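You operate a simulated robot arm through the tools that you are given. There is no shell and no other tool. Be economical: measure what you need, move in short steps, check, and stop when the job is done.

You run a simulated robot arm. Do the job below in one go: nothing can be reset, and whatever is moved stays where it is left.

TASK
The spinner shows UNEVEN: add the orange glue tube and run it.
Fine: shut the hood, press the green button once and wait till the green lamp is out; leave the dial and the other tubes.

It is judged by the outcome, as a careful person would: the job done as asked, and still so three seconds after it is handed in. It fails if anything else is knocked over, pushed out of place, dropped, spilled or broken.

THE ROBOT
A 6-joint arm with a two-finger parallel gripper, fixed in place. Base frame: the origin is at the foot of the arm, x ahead of it, y to its left, z up; the work surface is at about z = 760. Lengths are in mm, angles in rad, forces in N, time in s.
With the tool pointing down near the work surface it reaches from about 240 to 640 mm from the base axis. Its first joint turns from -1.152 to 1.152 rad. Payload 2.7 kg.
The tool frame sits at the grasp point between the pads (the TCP): z along the fingers, y along the line on which they close. The tips reach 23 mm beyond it. Largest opening 94 mm; finger width 38, thickness 10; the body of the gripper, 54 by 96 mm, starts 39 mm behind the TCP.
Orientation is told as [roll, pitch, yaw] about the base's x, y, z axes, in that order, counted from this pose: with the fingers straight down and closing along the base's y, the tool's x points along the base's -x, its y along +y and its z along -z.

THE INTERFACE
- The arm moves only by the tool send_rows. Its argument "steps" is a list of rows, each an object of numbers (a shift or turn left out is 0, a gripper value left out holds the last): "tx", "ty", "tz": the shift along the tool's x, y, z in units of 25 mm (1.0 is 25 mm); "ax", "ay", "az": the turn, a rotation vector about the tool's x, y, z in units of 6 degrees (1.0 is 6 degrees); "hand": the gripper command, from -1 (shut) to 1 (fully open), values between in proportion. In form: [{"tx": .., "ty": .., "tz": .., "ax": .., "ay": .., "az": .., "hand": ..}, ...]. A call has 1 to 12 rows; each row shifts and turns the commanded pose from where the row before left it, along the tool's axes as they then stand. A call with a number of a shift or a turn outside -1 to 1 is refused whole. A row lasts 0.2 s, in which the tool goes at most 50 mm and 0.15 rad; a call with a longer step from one row to the next is refused whole, and so is a gripper value outside its range. Where a pose cannot be reached the arm comes as near as it can. A force on the tool above 70 N (or 10 N above the force at the start of the call, whichever is more), or a blocked arm, ends the call early, and 0.2 s more pass. Each finger travels about 45 mm/s and halts on what it meets, pressing with about 33 N; the grip force reading is that of the motor and also rises with nothing between the fingers. The clock runs only during rows and for 0.2 s after the last one: add rows that do not move to give the fingers time. It gives the time, the measured TCP pose, the force on the tool (base axes), the opening and the grip force at its end, in the units of the frame above (readings bear some noise), with the torque about the TCP (base axes, N m) and any sound that the robot's microphone picked up.
- Cameras (640 x 400 px; columns grow to the right, rows downward): "scene" is fixed at [74, -429.5, 1408]; the picture's right is [0.79, -0.61, 0.00], its down [-0.32, -0.41, -0.86] and it looks along [0.52, 0.68, -0.52] (base axes); focal length 312 px, centre (320, 200). "wrist" rides on the gripper at [86, 16, -74] in the tool frame; the picture's right is [-0.18, 0.98, 0.00], its down [-0.58, -0.11, -0.81] and it looks along [-0.79, -0.15, 0.59] (tool axes); focal length 243 px, centre (320, 200). There is no depth. A picture from a camera that has moved, and an enlarged one, comes with that camera's place and axes in the base frame and with its lens.
- camera(camera): a new picture of that camera. No time passes.
- enlarge(camera, box): a new picture of the part [left, top, right, bottom] of that camera's present view, enlarged. No time passes.
- finish_job(): hands the job in; it is judged then, once.

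Work in short steps. Places have to be worked out from the pictures, the camera data and where the tool is seen: move nearer, look again, correct. Check each grasp and each placing, and mend what went wrong. You have 120 turns and 68 pictures in all, those below and enlarged ones among them. Open the gripper and draw the arm clear of the work before you hand the job in, unless the task says otherwise; then end with one line.

The tools are called by a JSON object that holds its "op" and its "data". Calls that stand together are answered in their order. send_rows: Moves the arm, as the interface text tells. Its arguments: {"type":"object","properties":{"steps":{"type":"array"}},"required":["steps"]} The other tools are called the same way: camera (camera) takes a picture; enlarge (camera, box) takes an enlarged picture of a part of a camera's view; finish_job () hands the job in.

At the start:

```text
time_s: 0.0
tcp_pos: [351.2, 275.0, 1044.0]
tool_rot: [-0.001, 0.0, 0.0]
contact_force: [0.3, 0.0, 0.3]
moment: [-0.01, 0.02, 0.01]
finger_gap: 94.0
grasp_force: 0.0
```

scene: 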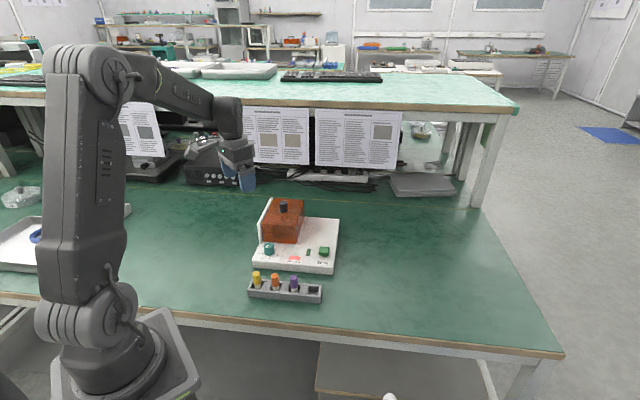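
wrist: 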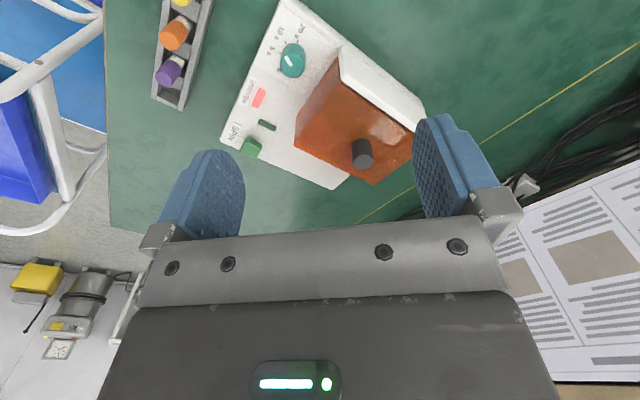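

I start with enlarged views of the spinner and the rack to locate things.

{"op": "enlarge", "data": {"camera": "scene", "box": [230, 185, 360, 310]}}

{"op": "enlarge", "data": {"camera": "wrist", "box": [140, 0, 440, 190]}}

```text
3.20 times, centred on (295, 248) of scene
camera zoom: at [74.0, -429.5, 1408.0], right [0.79, -0.61, 0.0], down [-0.32, -0.41, -0.86], along [0.52, 0.68, -0.52], focal length 999 px, centre (400, 48)
```

zoom: 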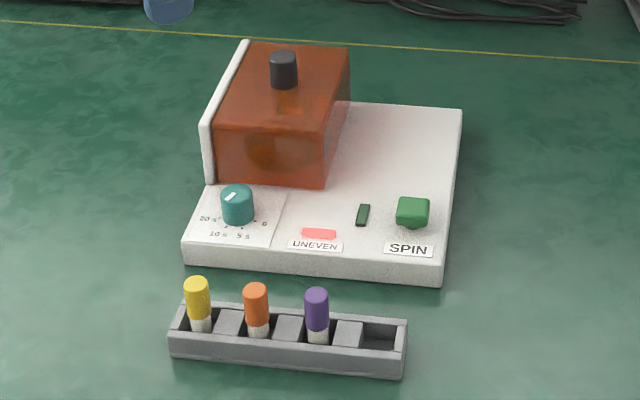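

```text
2.11 times, centred on (290, 95) of wrist
camera zoom: at [264.5, 290.2, 1119.1], right [0.18, 0.98, 0.0], down [0.58, -0.11, 0.81], along [0.79, -0.15, -0.59], focal length 511 px, centre (383, 421)
```

zoom: 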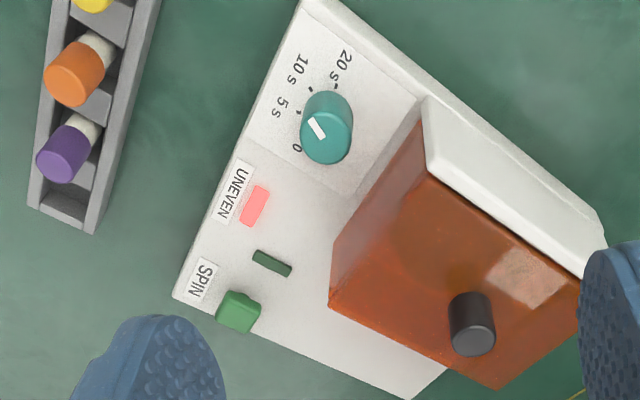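

The rack row and spinner sit at about -45° yaw. The orange tube is near (341,111), with its top at about z 822. The hood looks shut now, so I need to see how it opens.

{"op": "enlarge", "data": {"camera": "scene", "box": [262, 192, 312, 248]}}

{"op": "enlarge", "data": {"camera": "wrist", "box": [280, 30, 430, 190]}}

```text
7.14 times, centred on (287, 220) of scene
camera zoom: at [74.0, -429.5, 1408.0], right [0.79, -0.61, 0.0], down [-0.32, -0.41, -0.86], along [0.52, 0.68, -0.52], focal length 2230 px, centre (556, 57)
```

zoom: 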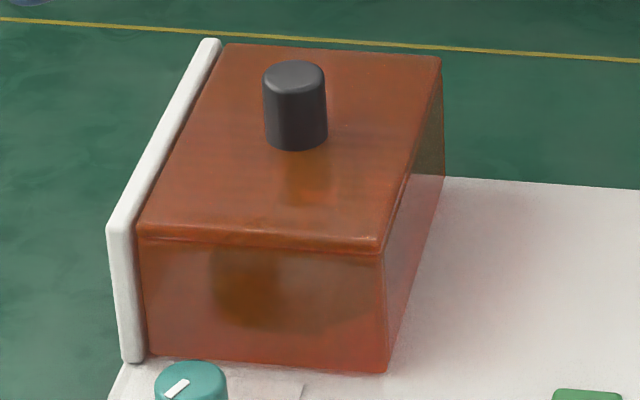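

```text
2.50 times, centred on (355, 110) of wrist
camera zoom: at [264.5, 290.2, 1119.1], right [0.18, 0.98, 0.0], down [0.58, -0.11, 0.81], along [0.79, -0.15, -0.59], focal length 606 px, centre (232, 425)
```

zoom: 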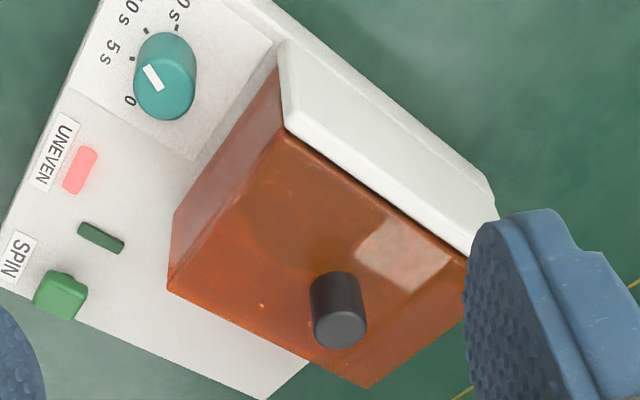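

The knob is at about (489,302), on top of the hood at z≈863. I'll yaw the tool by -45° to line up with the spinner, then move above the knob.

{"op": "send_rows", "data": {"steps": [{"az": 0.9375}, {"az": 0.9375}, {"az": 0.9375}, {"az": 0.9375}, {"az": 0.9375}, {"az": 0.9375}, {"az": 0.9375}, {"az": 0.9375}]}}

{"op": "send_rows", "data": {"steps": [{"tx": -0.644, "ty": 0.928, "tz": 0.5}, {"tx": -0.644, "ty": 0.928, "tz": 0.5}, {"tx": -0.644, "ty": 0.928, "tz": 0.5}, {"tx": -0.644, "ty": 0.928, "tz": 0.5}, {"tx": -0.644, "ty": 0.928, "tz": 0.5}]}}

{"op": "camera", "data": {"camera": "wrist"}}

{"op": "enlarge", "data": {"camera": "scene", "box": [230, 165, 360, 246]}}

```text
time_s: 1.8
tcp_pos: [350.7, 274.1, 1045.1]
tool_rot: [0.0, 0.0, -0.786]
contact_force: [0.6, 0.2, -0.4]
moment: [-0.01, -0.03, 0.01]
finger_gap: 94.1
grasp_force: 0.0
```

```text
time_s: 3.0
tcp_pos: [488.4, 303.9, 984.9]
tool_rot: [0.0, 0.0, -0.786]
contact_force: [0.2, 0.1, 0.2]
moment: [0.01, -0.01, -0.01]
finger_gap: 94.3
grasp_force: 0.0
```

```text
61 pictures are left
camera wrist: at [440.0, 375.9, 1059.9], right [0.82, 0.57, 0.0], down [0.33, -0.49, 0.81], along [0.46, -0.67, -0.59], focal length 243 px, centre (320, 200)
```

wrist: 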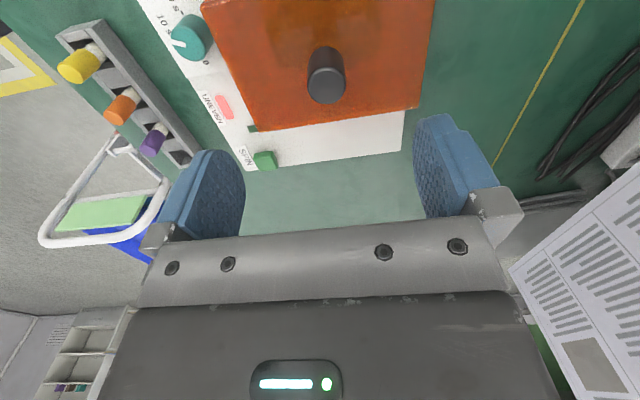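

```text
4.92 times, centred on (295, 206) of scene
camera zoom: at [74.0, -429.5, 1408.0], right [0.79, -0.61, 0.0], down [-0.32, -0.41, -0.86], along [0.52, 0.68, -0.52], focal length 1537 px, centre (443, 173)
```

zoom: 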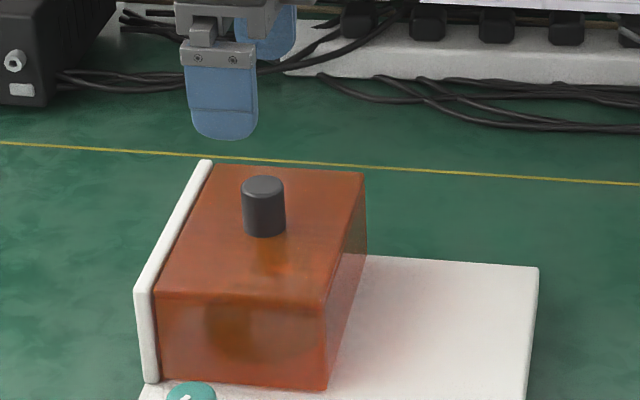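

The knob triangulates to about (494,303), with its top near z 893. I'll descend to TCP z≈890 and close gently.

{"op": "send_rows", "data": {"steps": [{"tx": -0.19, "ty": 0.13, "tz": 0.76}, {"tz": 0.76}, {"tz": 0.76}, {"tz": 0.76}, {"tz": 0.68}]}}

{"op": "enlarge", "data": {"camera": "scene", "box": [230, 165, 360, 246]}}

```text
time_s: 4.2
tcp_pos: [494.5, 299.3, 889.0]
tool_rot: [0.001, 0.0, -0.784]
contact_force: [-0.2, -0.7, -0.7]
moment: [0.01, -0.01, -0.01]
finger_gap: 94.2
grasp_force: 0.0
```

```text
4.92 times, centred on (295, 206) of scene
camera zoom: at [74.0, -429.5, 1408.0], right [0.79, -0.61, 0.0], down [-0.32, -0.41, -0.86], along [0.52, 0.68, -0.52], focal length 1537 px, centre (443, 173)
```

zoom: 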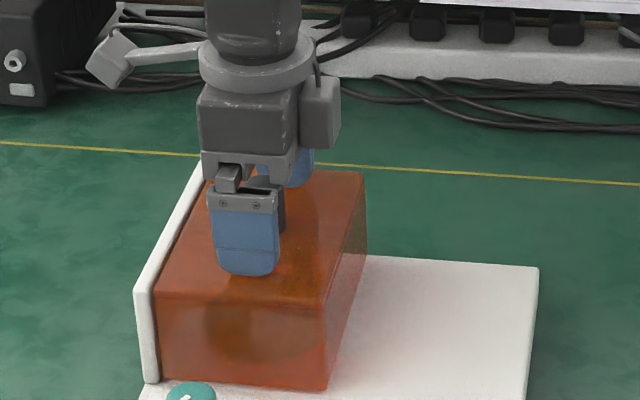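

Clear and roughly centred. I close on the knob.

{"op": "send_rows", "data": {"steps": [{"hand": -1}, {"hand": -1}, {"hand": -1}, {"hand": -1}, {"hand": -1}, {"hand": -1}]}}

```text
time_s: 5.6
tcp_pos: [497.2, 301.4, 890.3]
tool_rot: [0.009, -0.001, -0.784]
contact_force: [26.4, 23.2, -7.3]
moment: [-0.45, 0.55, -0.16]
finger_gap: 27.5
grasp_force: 45.1
```

Gripped at 27.5 mm with a sideways load along +e2, so the knob sits slightly further along tool +y. I shift that way to relieve the load.

{"op": "send_rows", "data": {"steps": [{"ty": 0.12}, {}]}}

```text
time_s: 6.2
tcp_pos: [497.3, 301.0, 889.6]
tool_rot: [0.002, -0.003, -0.783]
contact_force: [12.5, 14.1, -1.5]
moment: [-0.79, -0.28, 0.16]
finger_gap: 27.6
grasp_force: 44.8
```

That helped. I relieve the rest, then probe upward by a few mm.

{"op": "send_rows", "data": {"steps": [{"ty": 0.12}, {}]}}

{"op": "send_rows", "data": {"steps": [{"tz": -0.1}, {"tz": -0.1}, {}]}}

```text
time_s: 6.8
tcp_pos: [498.3, 301.1, 889.8]
tool_rot: [-0.006, 0.0, -0.787]
contact_force: [-10.2, -8.5, 11.2]
moment: [0.21, -0.29, 0.02]
finger_gap: 27.5
grasp_force: 44.9
```

```text
time_s: 7.6
tcp_pos: [497.6, 301.9, 890.5]
tool_rot: [-0.009, 0.003, -0.785]
contact_force: [-3.0, -7.8, -28.7]
moment: [-0.06, -1.15, -0.04]
finger_gap: 27.7
grasp_force: 44.8
```

It resists lifting (29 N, no movement), so this isn't a lift-off lid. I go back down and probe sideways to the right, along tool -x.

{"op": "send_rows", "data": {"steps": [{"tz": 0.2}, {"ty": -0.04}, {"tx": -0.12}, {"tx": -0.12}, {}]}}

{"op": "enlarge", "data": {"camera": "scene", "box": [230, 165, 360, 246]}}

```text
time_s: 8.8
tcp_pos: [502.7, 297.7, 889.7]
tool_rot: [-0.003, 0.0, -0.786]
contact_force: [-19.6, -18.8, 9.3]
moment: [1.21, 0.63, 0.13]
finger_gap: 27.6
grasp_force: 44.9
```

```text
4.92 times, centred on (295, 206) of scene
camera zoom: at [73.4, -430.1, 1407.8], right [0.79, -0.61, 0.0], down [-0.32, -0.41, -0.86], along [0.52, 0.68, -0.52], focal length 1537 px, centre (443, 173)
```

zoom: 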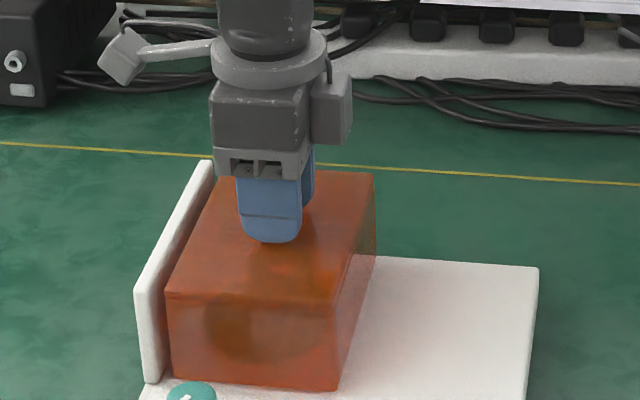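

The hood slides right and a gap has opened at the plate. I ease off the side load and keep sliding in steps.

{"op": "send_rows", "data": {"steps": [{"ty": -0.12}, {"tx": -0.3}, {"tx": -0.3}, {"tx": -0.3}, {}]}}

```text
time_s: 10.0
tcp_pos: [518.2, 281.7, 890.2]
tool_rot: [0.007, -0.003, -0.784]
contact_force: [8.3, 10.1, 9.3]
moment: [-0.49, 0.25, 0.03]
finger_gap: 27.8
grasp_force: 44.4
```

Sliding smoothly. I continue.

{"op": "send_rows", "data": {"steps": [{"tx": -0.35, "ty": 0.05}, {"tx": -0.35}, {"tx": -0.35}, {"tx": -0.35}, {"tx": -0.35}, {}]}}

{"op": "enlarge", "data": {"camera": "scene", "box": [230, 165, 360, 246]}}

```text
time_s: 11.4
tcp_pos: [549.3, 250.0, 890.2]
tool_rot: [-0.001, -0.002, -0.786]
contact_force: [2.9, 3.7, 20.0]
moment: [-0.69, 0.32, 0.06]
finger_gap: 27.5
grasp_force: 45.5
```

```text
4.92 times, centred on (295, 206) of scene
camera zoom: at [73.7, -429.6, 1408.0], right [0.79, -0.61, 0.0], down [-0.32, -0.41, -0.86], along [0.52, 0.68, -0.52], focal length 1537 px, centre (443, 173)
```

zoom: 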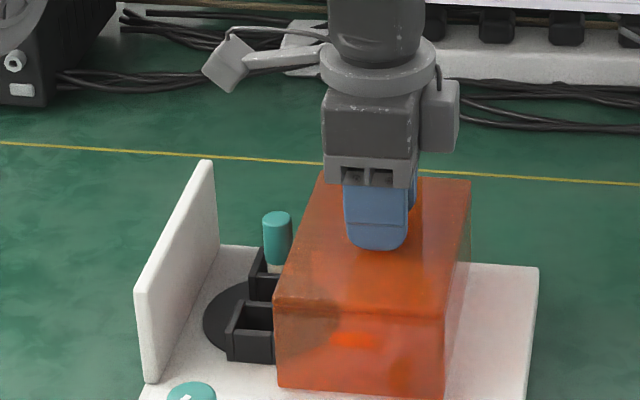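

The rotor is coming into view. I slide on towards the end of travel, easing the downward load slightly.

{"op": "send_rows", "data": {"steps": [{"tx": -0.35, "tz": -0.07}, {"tx": -0.35}, {"tx": -0.35}, {"tx": -0.35}, {}]}}

{"op": "send_rows", "data": {"steps": [{"tx": -0.3}, {"tx": -0.3}, {}]}}

{"op": "enlarge", "data": {"camera": "scene", "box": [230, 165, 360, 246]}}

```text
time_s: 12.6
tcp_pos: [571.9, 226.6, 890.0]
tool_rot: [-0.005, 0.006, -0.784]
contact_force: [-17.3, 15.6, 8.4]
moment: [0.26, -0.5, -0.03]
finger_gap: 27.6
grasp_force: 45.0
```

```text
time_s: 13.4
tcp_pos: [581.4, 216.8, 888.6]
tool_rot: [-0.01, 0.007, -0.781]
contact_force: [-36.1, 11.2, -9.0]
moment: [0.51, -0.39, 0.21]
finger_gap: 27.7
grasp_force: 44.6
```

```text
4.92 times, centred on (295, 206) of scene
camera zoom: at [73.2, -429.2, 1408.1], right [0.79, -0.61, 0.0], down [-0.32, -0.41, -0.86], along [0.52, 0.68, -0.52], focal length 1537 px, centre (443, 173)
```

zoom: 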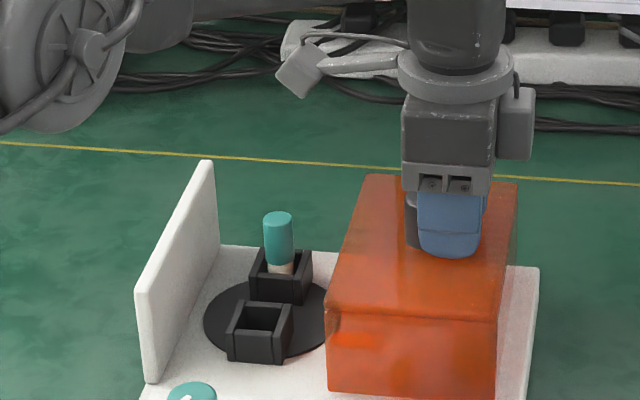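

The hood has reached its stop. One cup holds a teal tube, and the opposite cup in front is empty. I relax, release and rise.

{"op": "send_rows", "data": {"steps": [{"tx": 0.2}, {"hand": 0.3}, {"hand": 0.3}, {"hand": 0.3}, {"hand": 0.3}]}}

{"op": "send_rows", "data": {"steps": [{"tz": -1}, {"tz": -1}, {"tz": -1}, {"tz": -1}, {"tz": -0.5}]}}

{"op": "camera", "data": {"camera": "wrist"}}

{"op": "enlarge", "data": {"camera": "scene", "box": [230, 185, 360, 310]}}

```text
time_s: 14.6
tcp_pos: [580.9, 219.4, 891.9]
tool_rot: [0.0, 0.001, -0.785]
contact_force: [0.5, 0.5, 0.1]
moment: [0.02, -0.01, -0.01]
finger_gap: 61.0
grasp_force: 0.1
```

```text
time_s: 15.8
tcp_pos: [583.4, 217.6, 1004.3]
tool_rot: [0.0, -0.001, -0.786]
contact_force: [0.2, -0.2, -0.2]
moment: [-0.02, 0.03, 0.0]
finger_gap: 61.0
grasp_force: 0.1
```

```text
55 pictures are left
camera wrist: at [533.7, 289.2, 1078.5], right [0.82, 0.57, 0.0], down [0.33, -0.49, 0.81], along [0.46, -0.67, -0.59], focal length 243 px, centre (320, 200)
```

wrist: 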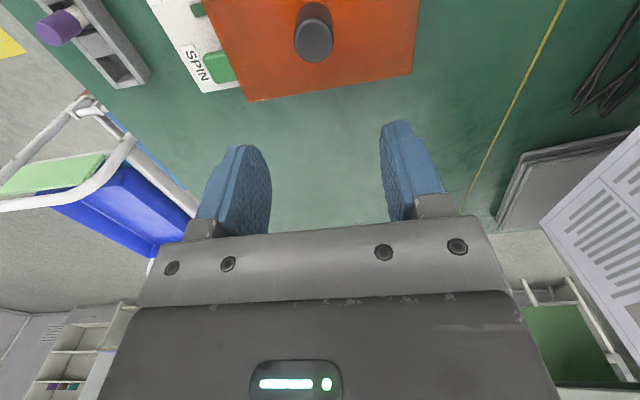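

```text
3.20 times, centred on (295, 248) of scene
camera zoom: at [74.0, -429.5, 1408.0], right [0.79, -0.61, 0.0], down [-0.32, -0.41, -0.86], along [0.52, 0.68, -0.52], focal length 999 px, centre (400, 48)
```

zoom: 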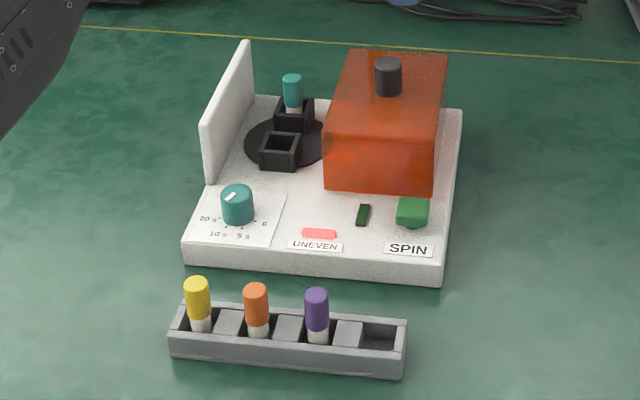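

The rotor is exposed with an empty front cup. I go above the orange tube at height for a closer look.

{"op": "send_rows", "data": {"steps": [{"tx": 0.35, "ty": -0.895, "tz": 0.18, "hand": 0.3}, {"tx": 0.35, "ty": -0.895, "tz": 0.18}, {"tx": 0.35, "ty": -0.895, "tz": 0.18}, {"tx": 0.35, "ty": -0.895, "tz": 0.18}, {"tx": 0.35, "ty": -0.895, "tz": 0.18}, {"tx": 0.35, "ty": -0.895, "tz": 0.18}, {"tx": 0.35, "ty": -0.895, "tz": 0.18}, {"tx": 0.35, "ty": -0.895, "tz": 0.18}, {"tx": 0.35, "ty": -0.895, "tz": 0.18}, {"tx": 0.35, "ty": -0.895, "tz": 0.18}, {"tx": 0.35, "ty": -0.895, "tz": 0.18}]}}

{"op": "camera", "data": {"camera": "wrist"}}

{"op": "enlarge", "data": {"camera": "scene", "box": [230, 235, 340, 305]}}

```text
time_s: 18.2
tcp_pos: [336.5, 109.7, 953.6]
tool_rot: [0.003, -0.001, -0.786]
contact_force: [-0.2, -0.5, -0.5]
moment: [-0.01, -0.03, -0.03]
finger_gap: 61.3
grasp_force: 0.0
```

```text
53 pictures are left
camera wrist: at [287.9, 182.5, 1028.2], right [0.82, 0.57, 0.0], down [0.33, -0.49, 0.81], along [0.46, -0.67, -0.59], focal length 243 px, centre (320, 200)
```

wrist: 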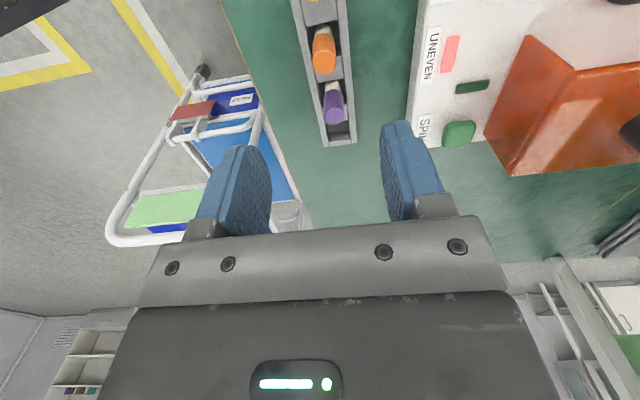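

```text
5.71 times, centred on (285, 270) of scene
camera zoom: at [74.0, -429.5, 1408.0], right [0.79, -0.61, 0.0], down [-0.32, -0.41, -0.86], along [0.52, 0.68, -0.52], focal length 1784 px, centre (520, -200)
```

zoom: 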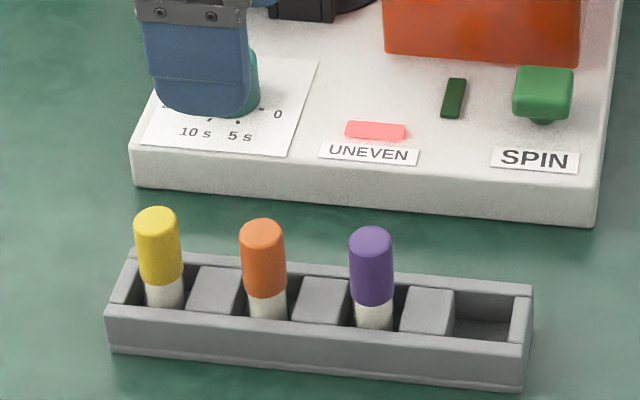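

The orange tube is at about (342,108), with its top near z 823. I align and descend partway, then look again.

{"op": "send_rows", "data": {"steps": [{"tx": -0.2, "ty": 0.11, "tz": 0.6}, {"tz": 0.9}, {"tz": 0.9}, {"tz": 0.9}, {"tz": 0.7}, {}]}}

{"op": "camera", "data": {"camera": "wrist"}}

{"op": "enlarge", "data": {"camera": "scene", "box": [230, 235, 340, 305]}}

```text
time_s: 19.6
tcp_pos: [344.1, 111.9, 854.0]
tool_rot: [-0.001, 0.0, -0.786]
contact_force: [-0.4, 0.7, -0.3]
moment: [-0.02, 0.02, 0.02]
finger_gap: 61.2
grasp_force: 0.1
```

```text
51 pictures are left
camera wrist: at [294.5, 182.8, 928.4], right [0.82, 0.57, 0.0], down [0.33, -0.49, 0.81], along [0.46, -0.67, -0.59], focal length 243 px, centre (320, 200)
```

wrist: 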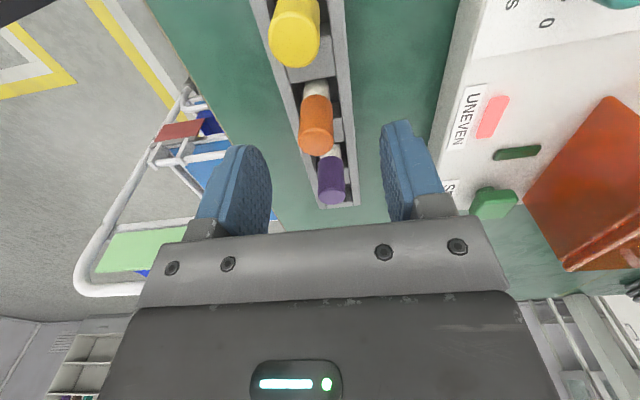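

```text
5.71 times, centred on (285, 270) of scene
camera zoom: at [74.0, -429.5, 1408.0], right [0.79, -0.61, 0.0], down [-0.32, -0.41, -0.86], along [0.52, 0.68, -0.52], focal length 1784 px, centre (520, -200)
```

zoom: 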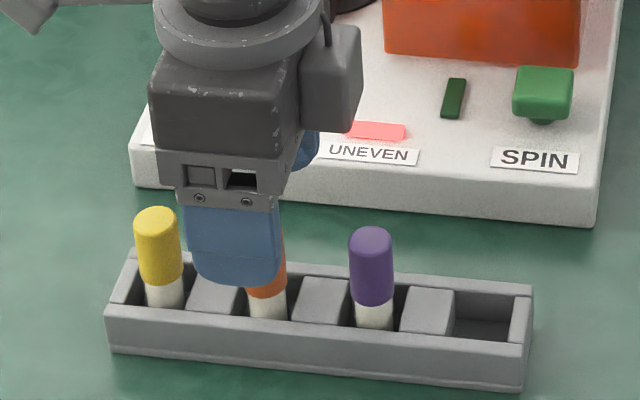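

Aligned: tube (342.5,109) against TCP (344,112). I shift -3 mm in tool y, descend to z≈814 and close.

{"op": "send_rows", "data": {"steps": [{"ty": -0.11, "tz": 0.4}, {"tz": 0.4}, {"tz": 0.4}, {"tz": 0.4}, {}]}}

{"op": "send_rows", "data": {"steps": [{"hand": -0.2}, {"hand": -0.4}, {"hand": -0.6}, {"hand": -1}, {"hand": -1}, {"hand": -1}]}}

{"op": "enlarge", "data": {"camera": "scene", "box": [230, 235, 340, 305]}}

```text
time_s: 20.8
tcp_pos: [341.2, 108.2, 813.2]
tool_rot: [-0.001, 0.0, -0.786]
contact_force: [0.3, -0.1, 0.0]
moment: [0.0, 0.01, -0.01]
finger_gap: 61.1
grasp_force: 0.1
```

```text
time_s: 22.2
tcp_pos: [341.5, 109.2, 814.7]
tool_rot: [-0.001, 0.0, -0.786]
contact_force: [0.1, 0.5, 2.0]
moment: [-0.03, 0.0, 0.0]
finger_gap: 18.5
grasp_force: 32.5
```

```text
5.71 times, centred on (285, 270) of scene
camera zoom: at [74.0, -429.5, 1408.0], right [0.79, -0.61, 0.0], down [-0.32, -0.41, -0.86], along [0.52, 0.68, -0.52], focal length 1784 px, centre (520, -200)
```

zoom: 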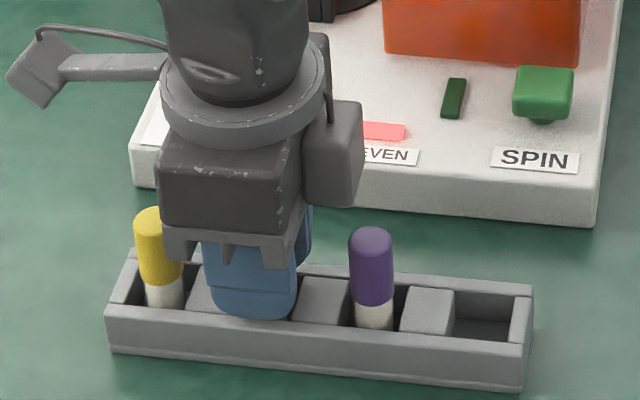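

Gripped at 18.5 mm. I lift straight up and check.

{"op": "send_rows", "data": {"steps": [{"tz": -0.4}, {"tz": -0.6}, {"tz": -0.8}, {"tz": -0.9}, {"tz": -0.9}, {"tz": -0.9}, {}]}}

{"op": "enlarge", "data": {"camera": "scene", "box": [230, 185, 360, 310]}}

{"op": "camera", "data": {"camera": "wrist"}}

```text
time_s: 23.8
tcp_pos: [340.7, 106.0, 926.8]
tool_rot: [0.001, 0.001, -0.784]
contact_force: [0.2, 0.7, -0.5]
moment: [0.0, -0.02, 0.02]
finger_gap: 18.9
grasp_force: 33.3
```

```text
3.20 times, centred on (295, 248) of scene
camera zoom: at [74.0, -429.5, 1408.0], right [0.79, -0.61, 0.0], down [-0.32, -0.41, -0.86], along [0.52, 0.68, -0.52], focal length 999 px, centre (400, 48)
```

zoom: 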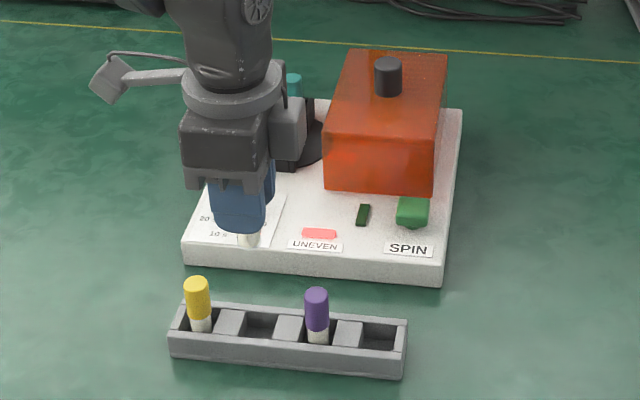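

```text
47 pictures are left
camera wrist: at [291.5, 179.4, 1001.7], right [0.82, 0.57, 0.0], down [0.33, -0.49, 0.81], along [0.46, -0.67, -0.59], focal length 243 px, centre (320, 200)
```

wrist: 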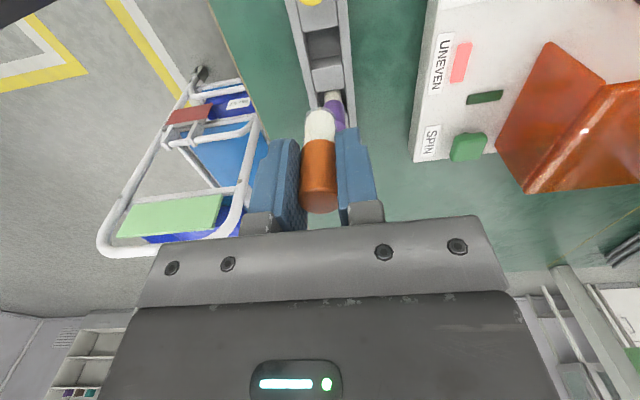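

The tube is held upright, bottom about 55 mm below the TCP. I rise and carry it over the empty front cup, estimated at (466,275).

{"op": "send_rows", "data": {"steps": [{"tz": -0.9}, {"tz": -0.83}, {"tx": 0.124, "ty": 0.832}, {"tx": 0.124, "ty": 0.832}, {"tx": 0.124, "ty": 0.832}, {"tx": 0.124, "ty": 0.832}, {"tx": 0.124, "ty": 0.832}, {"tx": 0.124, "ty": 0.832}, {"tx": 0.124, "ty": 0.832}, {"tx": 0.124, "ty": 0.832}, {"tx": 0.124, "ty": 0.832}, {"tx": 0.124, "ty": 0.832}]}}

{"op": "camera", "data": {"camera": "wrist"}}

{"op": "enlarge", "data": {"camera": "scene", "box": [250, 185, 340, 245]}}

```text
time_s: 26.4
tcp_pos: [467.8, 277.5, 968.6]
tool_rot: [-0.001, 0.0, -0.788]
contact_force: [0.1, 0.7, -0.1]
moment: [0.03, 0.01, 0.0]
finger_gap: 18.6
grasp_force: 33.6
```

```text
46 pictures are left
camera wrist: at [417.6, 348.2, 1042.3], right [0.83, 0.56, 0.0], down [0.33, -0.49, 0.81], along [0.46, -0.67, -0.59], focal length 243 px, centre (320, 200)
```

wrist: 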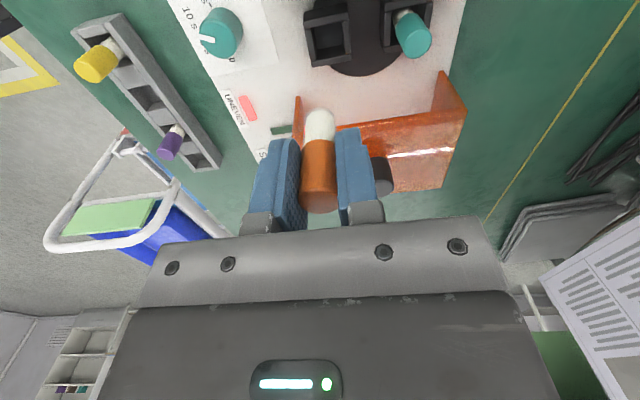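

```text
6.67 times, centred on (295, 215) of scene
camera zoom: at [74.0, -429.5, 1408.0], right [0.79, -0.61, 0.0], down [-0.32, -0.41, -0.86], along [0.52, 0.68, -0.52], focal length 2082 px, centre (487, 100)
```

zoom: 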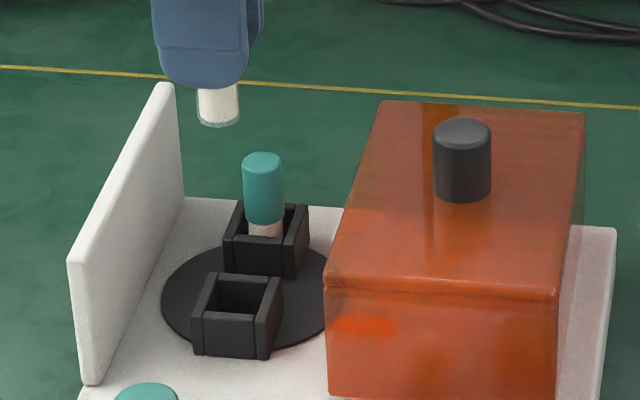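

I enlarge the wrist view of the cups to triangulate the empty one.

{"op": "enlarge", "data": {"camera": "wrist", "box": [290, 0, 450, 100]}}

```text
4.00 times, centred on (370, 50) of wrist
camera zoom: at [417.6, 348.2, 1042.3], right [0.83, 0.56, 0.0], down [0.33, -0.49, 0.81], along [0.46, -0.67, -0.59], focal length 970 px, centre (120, 800)
```

zoom: 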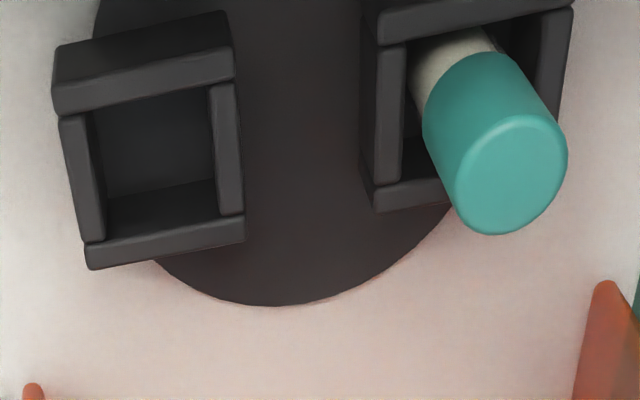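

The empty cup centre is at about (470.5,281), with the rim near z 810 and an inner opening about 26 mm wide. I align and lower until the tube bottom is just above the rim, then verify.

{"op": "send_rows", "data": {"steps": [{"tx": 0.02, "ty": 0.175, "tz": 0.4}, {"tz": 0.7}, {"tz": 0.7}, {"tz": 0.7}, {"tz": 0.7}, {}]}}

{"op": "enlarge", "data": {"camera": "wrist", "box": [240, 20, 440, 220]}}

{"op": "enlarge", "data": {"camera": "scene", "box": [260, 195, 320, 235]}}

```text
time_s: 27.8
tcp_pos: [469.7, 283.7, 891.9]
tool_rot: [0.003, 0.001, -0.787]
contact_force: [-0.3, 0.2, 0.0]
moment: [0.02, -0.01, -0.01]
finger_gap: 18.8
grasp_force: 33.6
```

```text
2.00 times, centred on (340, 120) of wrist
camera zoom: at [419.4, 354.2, 966.4], right [0.82, 0.57, 0.0], down [0.33, -0.49, 0.81], along [0.46, -0.67, -0.59], focal length 485 px, centre (280, 360)
```

zoom: 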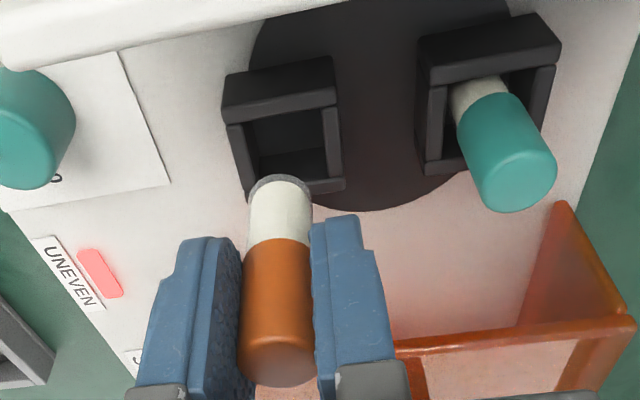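

```text
10.00 times, centred on (290, 215) of scene
camera zoom: at [74.0, -429.5, 1408.0], right [0.79, -0.61, 0.0], down [-0.32, -0.41, -0.86], along [0.52, 0.68, -0.52], focal length 3123 px, centre (620, 50)
```

zoom: 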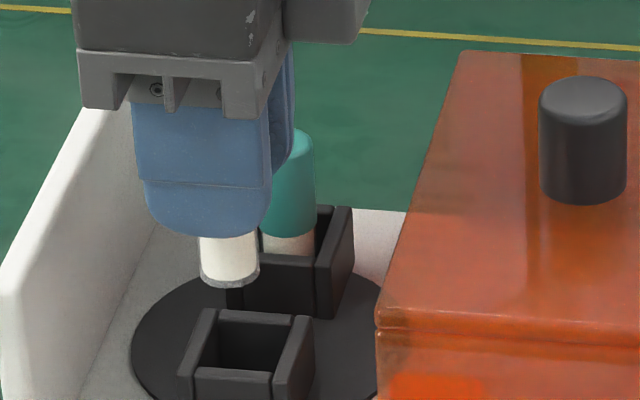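

Both views put the cup about 3.5 mm further along e1. I correct, lower 20 mm and check again.

{"op": "send_rows", "data": {"steps": [{"tx": -0.14, "ty": 0.04}, {"tz": 0.4}, {"tz": 0.4}, {}]}}

{"op": "enlarge", "data": {"camera": "wrist", "box": [240, 20, 440, 220]}}

{"op": "enlarge", "data": {"camera": "scene", "box": [260, 195, 320, 235]}}

```text
time_s: 28.8
tcp_pos: [471.1, 280.0, 869.9]
tool_rot: [-0.001, -0.001, -0.786]
contact_force: [-0.2, -0.5, -0.3]
moment: [-0.03, 0.03, 0.0]
finger_gap: 18.4
grasp_force: 33.3
```

```text
2.00 times, centred on (340, 120) of wrist
camera zoom: at [422.8, 352.4, 944.1], right [0.82, 0.57, 0.0], down [0.33, -0.49, 0.81], along [0.46, -0.67, -0.59], focal length 485 px, centre (280, 360)
```

zoom: 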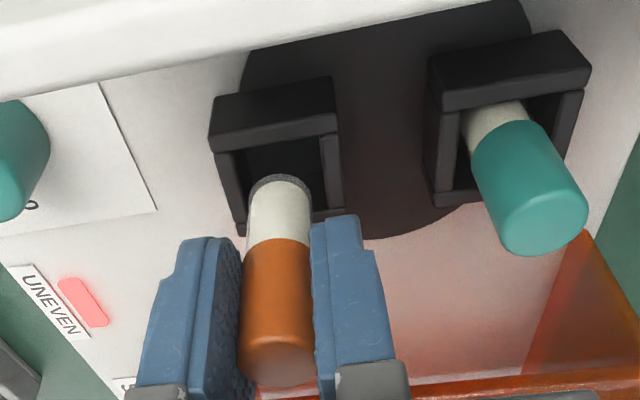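

```text
10.00 times, centred on (290, 215) of scene
camera zoom: at [74.0, -429.5, 1408.0], right [0.79, -0.61, 0.0], down [-0.32, -0.41, -0.86], along [0.52, 0.68, -0.52], focal length 3123 px, centre (620, 50)
```

zoom: 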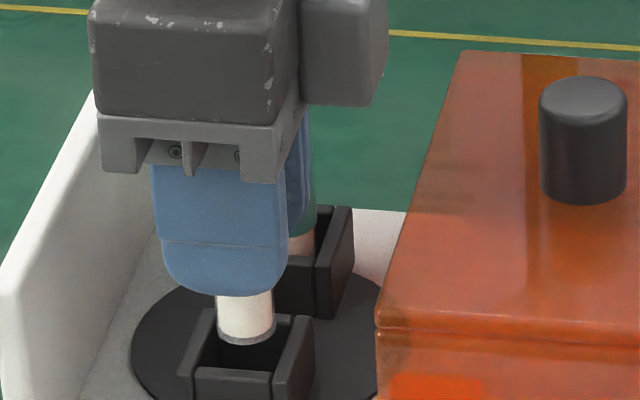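

Well centred in both views. I lower into the cup in small steps, watching the force.

{"op": "send_rows", "data": {"steps": [{"tz": 0.25}, {"tz": 0.25}, {"tz": 0.25}, {}]}}

{"op": "enlarge", "data": {"camera": "scene", "box": [260, 195, 320, 235]}}

```text
time_s: 29.8
tcp_pos: [472.0, 280.6, 852.0]
tool_rot: [0.001, -0.001, -0.784]
contact_force: [0.5, -0.3, 0.0]
moment: [0.0, 0.0, 0.0]
finger_gap: 18.6
grasp_force: 32.8
```

```text
10.00 times, centred on (290, 215) of scene
camera zoom: at [74.0, -429.5, 1408.0], right [0.79, -0.61, 0.0], down [-0.32, -0.41, -0.86], along [0.52, 0.68, -0.52], focal length 3123 px, centre (620, 50)
```

zoom: 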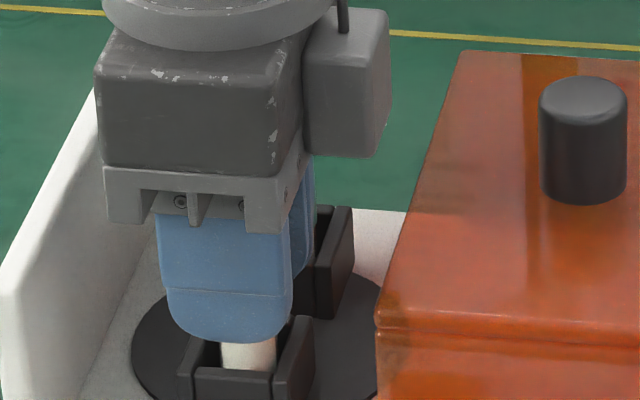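

It is entering cleanly. I go on down in 3 mm steps until light contact.

{"op": "send_rows", "data": {"steps": [{"tz": 0.13}, {"tz": 0.13}, {}]}}

{"op": "send_rows", "data": {"steps": [{"tz": 0.1}, {"tz": 0.1}, {}]}}

{"op": "enlarge", "data": {"camera": "scene", "box": [260, 195, 320, 235]}}

```text
time_s: 30.6
tcp_pos: [473.7, 278.8, 844.8]
tool_rot: [0.0, 0.0, -0.787]
contact_force: [-0.1, 0.4, -1.0]
moment: [0.02, -0.02, -0.04]
finger_gap: 18.5
grasp_force: 32.9
```

```text
time_s: 31.4
tcp_pos: [471.9, 277.7, 839.1]
tool_rot: [0.001, 0.0, -0.786]
contact_force: [-0.8, -0.3, -0.3]
moment: [0.04, 0.0, 0.01]
finger_gap: 18.9
grasp_force: 32.8
```

```text
10.00 times, centred on (290, 215) of scene
camera zoom: at [74.0, -429.5, 1408.0], right [0.79, -0.61, 0.0], down [-0.32, -0.41, -0.86], along [0.52, 0.68, -0.52], focal length 3123 px, centre (620, 50)
```

zoom: 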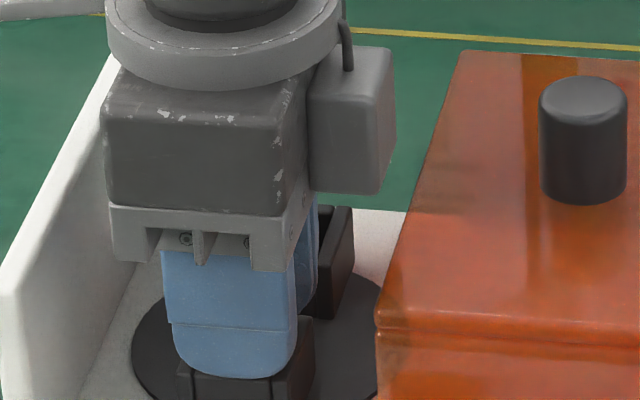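

No contact yet. I go down a little more, slowly.

{"op": "send_rows", "data": {"steps": [{"tz": 0.08}, {}]}}

{"op": "send_rows", "data": {"steps": [{"tz": 0.06}, {}]}}

```text
time_s: 32.0
tcp_pos: [472.3, 278.6, 837.5]
tool_rot: [0.003, -0.002, -0.786]
contact_force: [-4.3, 0.5, 6.7]
moment: [0.03, 0.15, -0.01]
finger_gap: 18.5
grasp_force: 33.1
```

```text
time_s: 32.6
tcp_pos: [473.4, 278.3, 838.1]
tool_rot: [0.006, -0.001, -0.786]
contact_force: [-11.7, -0.5, 26.9]
moment: [-0.04, 0.46, -0.02]
finger_gap: 18.9
grasp_force: 33.1
```

Seated (contact at TCP z≈838, as predicted). I ease off, open modestly and rise straight up.

{"op": "send_rows", "data": {"steps": [{"tz": -0.08}, {"hand": -0.4}, {"hand": -0.2}, {"hand": -0.2}, {"hand": -0.2}]}}

{"op": "send_rows", "data": {"steps": [{"tz": -0.3}, {"tz": -0.5}, {"tz": -0.8}, {"tz": -0.9}, {"tz": -0.9}, {"tz": -0.9}]}}

{"op": "enlarge", "data": {"camera": "scene", "box": [230, 185, 360, 310]}}

{"op": "camera", "data": {"camera": "wrist"}}

```text
time_s: 33.8
tcp_pos: [473.3, 277.6, 836.1]
tool_rot: [-0.002, -0.001, -0.786]
contact_force: [0.8, -2.9, 5.3]
moment: [0.08, -0.03, 0.04]
finger_gap: 36.9
grasp_force: 0.1
```

```text
time_s: 35.2
tcp_pos: [474.6, 278.0, 944.2]
tool_rot: [-0.001, -0.001, -0.784]
contact_force: [0.5, -1.1, -0.1]
moment: [0.01, -0.03, -0.01]
finger_gap: 37.7
grasp_force: 0.0
```

```text
3.20 times, centred on (295, 248) of scene
camera zoom: at [74.0, -429.5, 1408.0], right [0.79, -0.61, 0.0], down [-0.32, -0.41, -0.86], along [0.52, 0.68, -0.52], focal length 999 px, centre (400, 48)
```

zoom: 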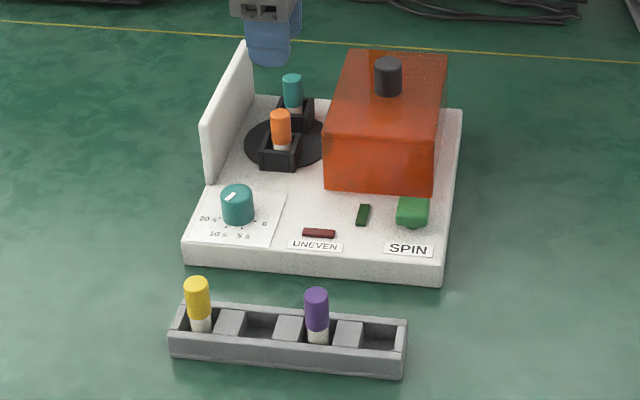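

```text
36 pictures are left
camera wrist: at [424.9, 350.4, 1018.2], right [0.82, 0.57, 0.0], down [0.33, -0.49, 0.81], along [0.46, -0.67, -0.59], focal length 243 px, centre (320, 200)
```

wrist: 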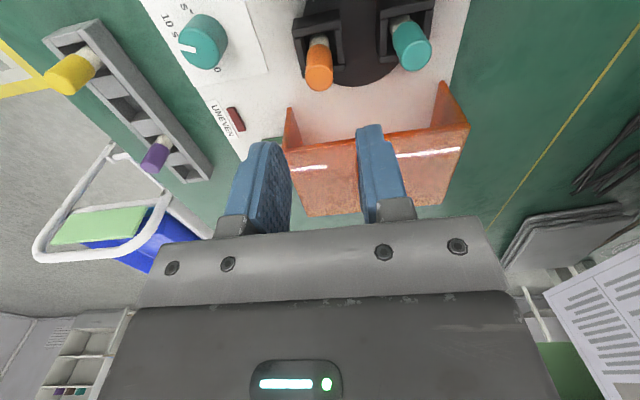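

UNEVEN has gone out with the orange tube seated. Now I go back to the hood knob, at about (569,230).

{"op": "send_rows", "data": {"steps": [{"tz": -0.8, "hand": 0.3}, {"tx": -0.806, "ty": 0.262}, {"tx": -0.806, "ty": 0.262}, {"tx": -0.806, "ty": 0.262}, {"tx": -0.806, "ty": 0.262}, {"tx": -0.806, "ty": 0.262}, {}]}}

{"op": "camera", "data": {"camera": "wrist"}}

```text
time_s: 36.8
tcp_pos: [569.5, 230.2, 965.7]
tool_rot: [-0.001, -0.001, -0.786]
contact_force: [-1.0, 0.2, 0.5]
moment: [0.01, 0.0, 0.0]
finger_gap: 61.2
grasp_force: 0.0
```

```text
35 pictures are left
camera wrist: at [519.2, 303.2, 1039.4], right [0.82, 0.57, 0.0], down [0.33, -0.49, 0.81], along [0.46, -0.67, -0.59], focal length 243 px, centre (320, 200)
```

wrist: 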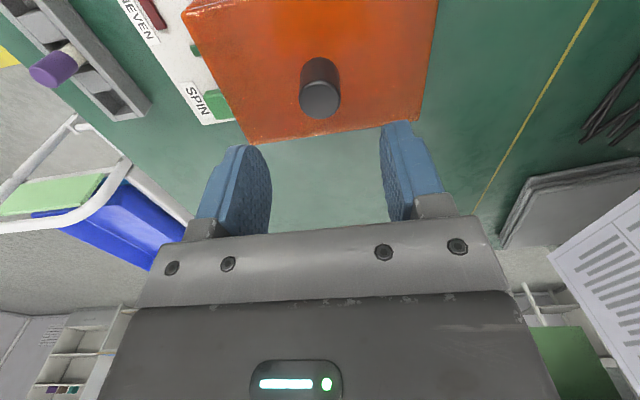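

The knob is directly below. I descend and grip.

{"op": "send_rows", "data": {"steps": [{"tz": 0.8}, {"tz": 0.8}, {"tz": 0.8}, {"tz": 0.64}, {}]}}

{"op": "send_rows", "data": {"steps": [{"hand": -1}, {"hand": -1}, {"hand": -1}, {"hand": -1}, {"hand": -1}]}}

```text
time_s: 38.0
tcp_pos: [567.5, 232.8, 890.5]
tool_rot: [0.001, 0.0, -0.785]
contact_force: [-0.8, -0.4, -0.6]
moment: [-0.01, 0.01, -0.03]
finger_gap: 61.2
grasp_force: 0.1
```

```text
time_s: 39.2
tcp_pos: [568.5, 231.8, 890.4]
tool_rot: [-0.002, 0.001, -0.785]
contact_force: [-14.9, -10.8, 3.1]
moment: [0.34, -0.15, -0.03]
finger_gap: 27.5
grasp_force: 45.2
```

Gripped. I ease the side load and slide the hood left in steps; about 100 mm is needed.

{"op": "send_rows", "data": {"steps": [{"ty": -0.1}, {"tx": 0.3}, {"tx": 0.35}, {"tx": 0.35}, {"tx": 0.35}, {"tx": 0.35}, {"tx": 0.35}, {}]}}

{"op": "send_rows", "data": {"steps": [{"tx": 0.35}, {"tx": 0.35}, {"tx": 0.35}, {"tx": 0.35}, {"tx": 0.25}, {"tx": 0.2}, {}]}}

{"op": "enlarge", "data": {"camera": "scene", "box": [230, 165, 360, 246]}}

```text
time_s: 41.0
tcp_pos: [530.9, 267.8, 889.5]
tool_rot: [0.008, -0.004, -0.784]
contact_force: [18.6, 19.3, 6.5]
moment: [-0.36, 0.46, 0.11]
finger_gap: 27.5
grasp_force: 44.9
```

```text
time_s: 42.6
tcp_pos: [499.0, 300.6, 890.9]
tool_rot: [0.01, -0.003, -0.786]
contact_force: [33.6, 32.6, -20.6]
moment: [-0.5, 0.36, 0.26]
finger_gap: 27.7
grasp_force: 44.6
```

```text
4.92 times, centred on (295, 206) of scene
camera zoom: at [75.2, -428.5, 1408.2], right [0.79, -0.61, 0.0], down [-0.32, -0.41, -0.86], along [0.52, 0.68, -0.52], focal length 1537 px, centre (443, 173)
```

zoom: 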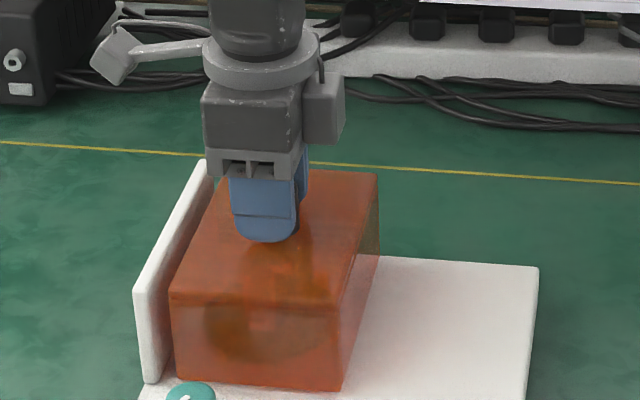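

The hood is still about 9 mm short of the plate, with side load built up. I relieve the load and continue left.

{"op": "send_rows", "data": {"steps": [{"ty": 0.16, "tz": 0.08}, {"ty": 0.1}, {"tx": 0.15}, {"tx": 0.15}, {"tx": 0.12}, {}]}}

{"op": "enlarge", "data": {"camera": "scene", "box": [230, 165, 360, 246]}}

```text
time_s: 44.0
tcp_pos: [492.7, 306.4, 888.1]
tool_rot: [-0.01, 0.0, -0.787]
contact_force: [-24.3, -40.8, 34.1]
moment: [-0.03, -0.25, -0.09]
finger_gap: 27.6
grasp_force: 45.3
```

```text
4.92 times, centred on (295, 206) of scene
camera zoom: at [72.8, -430.9, 1407.6], right [0.79, -0.61, 0.0], down [-0.32, -0.41, -0.86], along [0.52, 0.68, -0.52], focal length 1537 px, centre (443, 173)
```

zoom: 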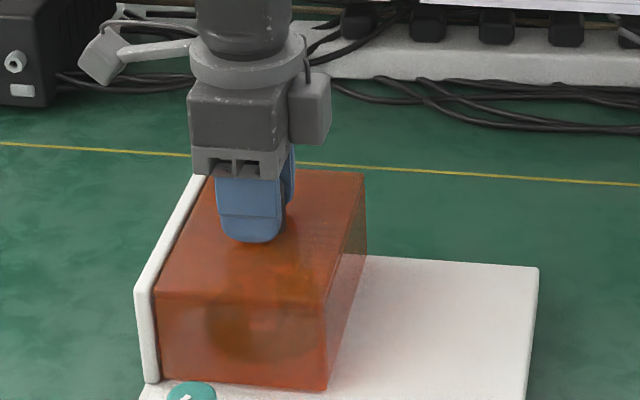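

Nearly shut. I relieve the side and vertical load, then give a final push against the stop.

{"op": "send_rows", "data": {"steps": [{"ty": -0.15, "tz": -0.1}, {"tx": 0.12}, {"tx": 0.12}, {}]}}

{"op": "send_rows", "data": {"steps": [{"tx": -0.12}, {"hand": 0.2}, {"hand": 0.2}, {"hand": 0.2}, {}]}}

{"op": "send_rows", "data": {"steps": [{"tz": -0.8}, {"tz": -0.9}, {"tz": -0.9}, {"tz": -0.9}, {}]}}

{"op": "enlarge", "data": {"camera": "scene", "box": [230, 165, 360, 246]}}

{"op": "enlarge", "data": {"camera": "scene", "box": [262, 192, 312, 248]}}

```text
time_s: 45.0
tcp_pos: [490.6, 309.1, 888.8]
tool_rot: [0.002, -0.005, -0.785]
contact_force: [33.0, -13.7, -12.7]
moment: [-0.53, 0.2, -0.01]
finger_gap: 28.0
grasp_force: 44.8
```

```text
time_s: 46.2
tcp_pos: [489.7, 308.7, 890.1]
tool_rot: [0.0, 0.0, -0.784]
contact_force: [-0.2, 0.2, 0.3]
moment: [-0.02, 0.0, 0.0]
finger_gap: 56.7
grasp_force: 0.1
```

```text
time_s: 47.4
tcp_pos: [490.3, 309.2, 976.8]
tool_rot: [0.0, -0.001, -0.784]
contact_force: [-0.2, 0.6, -0.2]
moment: [-0.01, 0.02, 0.02]
finger_gap: 56.5
grasp_force: 0.1
```

```text
4.92 times, centred on (295, 206) of scene
camera zoom: at [74.0, -429.5, 1408.0], right [0.79, -0.61, 0.0], down [-0.32, -0.41, -0.86], along [0.52, 0.68, -0.52], focal length 1537 px, centre (443, 173)
```

zoom: 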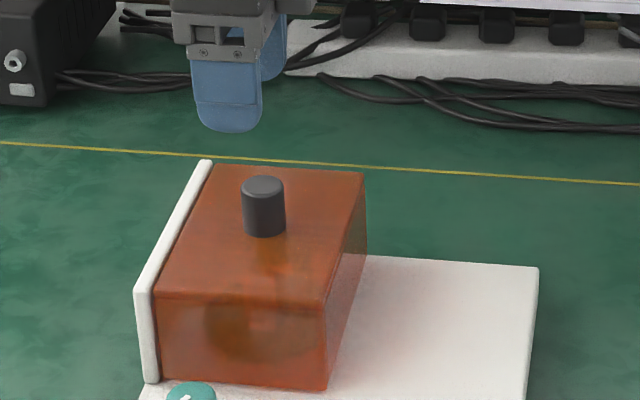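

```text
7.14 times, centred on (287, 220) of scene
camera zoom: at [74.0, -429.5, 1408.0], right [0.79, -0.61, 0.0], down [-0.32, -0.41, -0.86], along [0.52, 0.68, -0.52], focal length 2230 px, centre (556, 57)
```

zoom: 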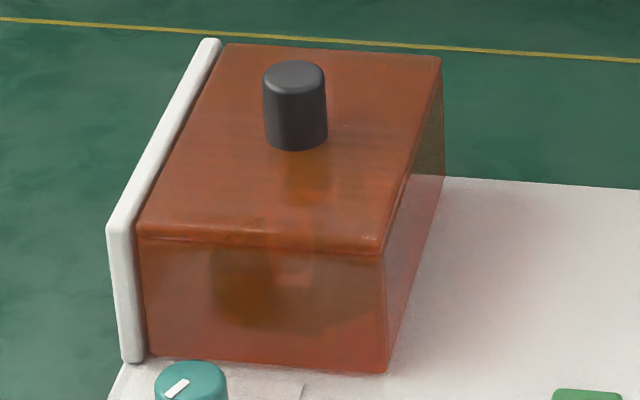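

The hood is shut exactly as at the start. I close the fingers and move above the SPIN button, at about (518,127).

{"op": "send_rows", "data": {"steps": [{"tx": -0.848, "ty": -0.624, "hand": -1}, {"tx": -0.848, "ty": -0.624}, {"tx": -0.848, "ty": -0.624}, {"tx": -0.848, "ty": -0.624}, {"tx": -0.848, "ty": -0.624}, {"tx": -0.848, "ty": -0.624}, {"tx": -0.848, "ty": -0.624}, {"tz": 0.9}, {"tz": 0.9}, {}]}}

{"op": "camera", "data": {"camera": "wrist"}}

{"op": "enlarge", "data": {"camera": "scene", "box": [270, 205, 360, 275]}}

```text
time_s: 49.6
tcp_pos: [516.5, 128.2, 932.2]
tool_rot: [-0.001, 0.0, -0.784]
contact_force: [0.1, 1.5, -0.8]
moment: [-0.01, 0.0, -0.01]
finger_gap: 0.1
grasp_force: 33.2
```

```text
30 pictures are left
camera wrist: at [466.7, 199.6, 1007.7], right [0.82, 0.57, 0.0], down [0.33, -0.49, 0.81], along [0.46, -0.67, -0.59], focal length 243 px, centre (320, 200)
```

wrist: 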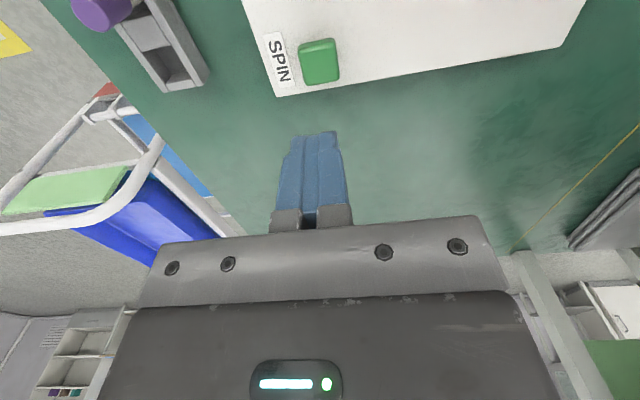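

```text
5.71 times, centred on (315, 240) of scene
camera zoom: at [74.0, -429.5, 1408.0], right [0.79, -0.61, 0.0], down [-0.32, -0.41, -0.86], along [0.52, 0.68, -0.52], focal length 1784 px, centre (349, -29)
```

zoom: 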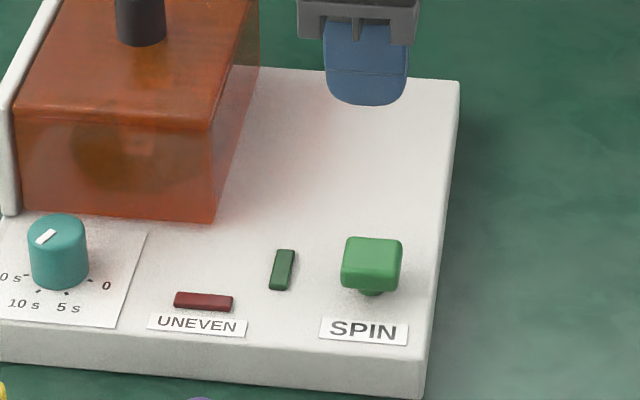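

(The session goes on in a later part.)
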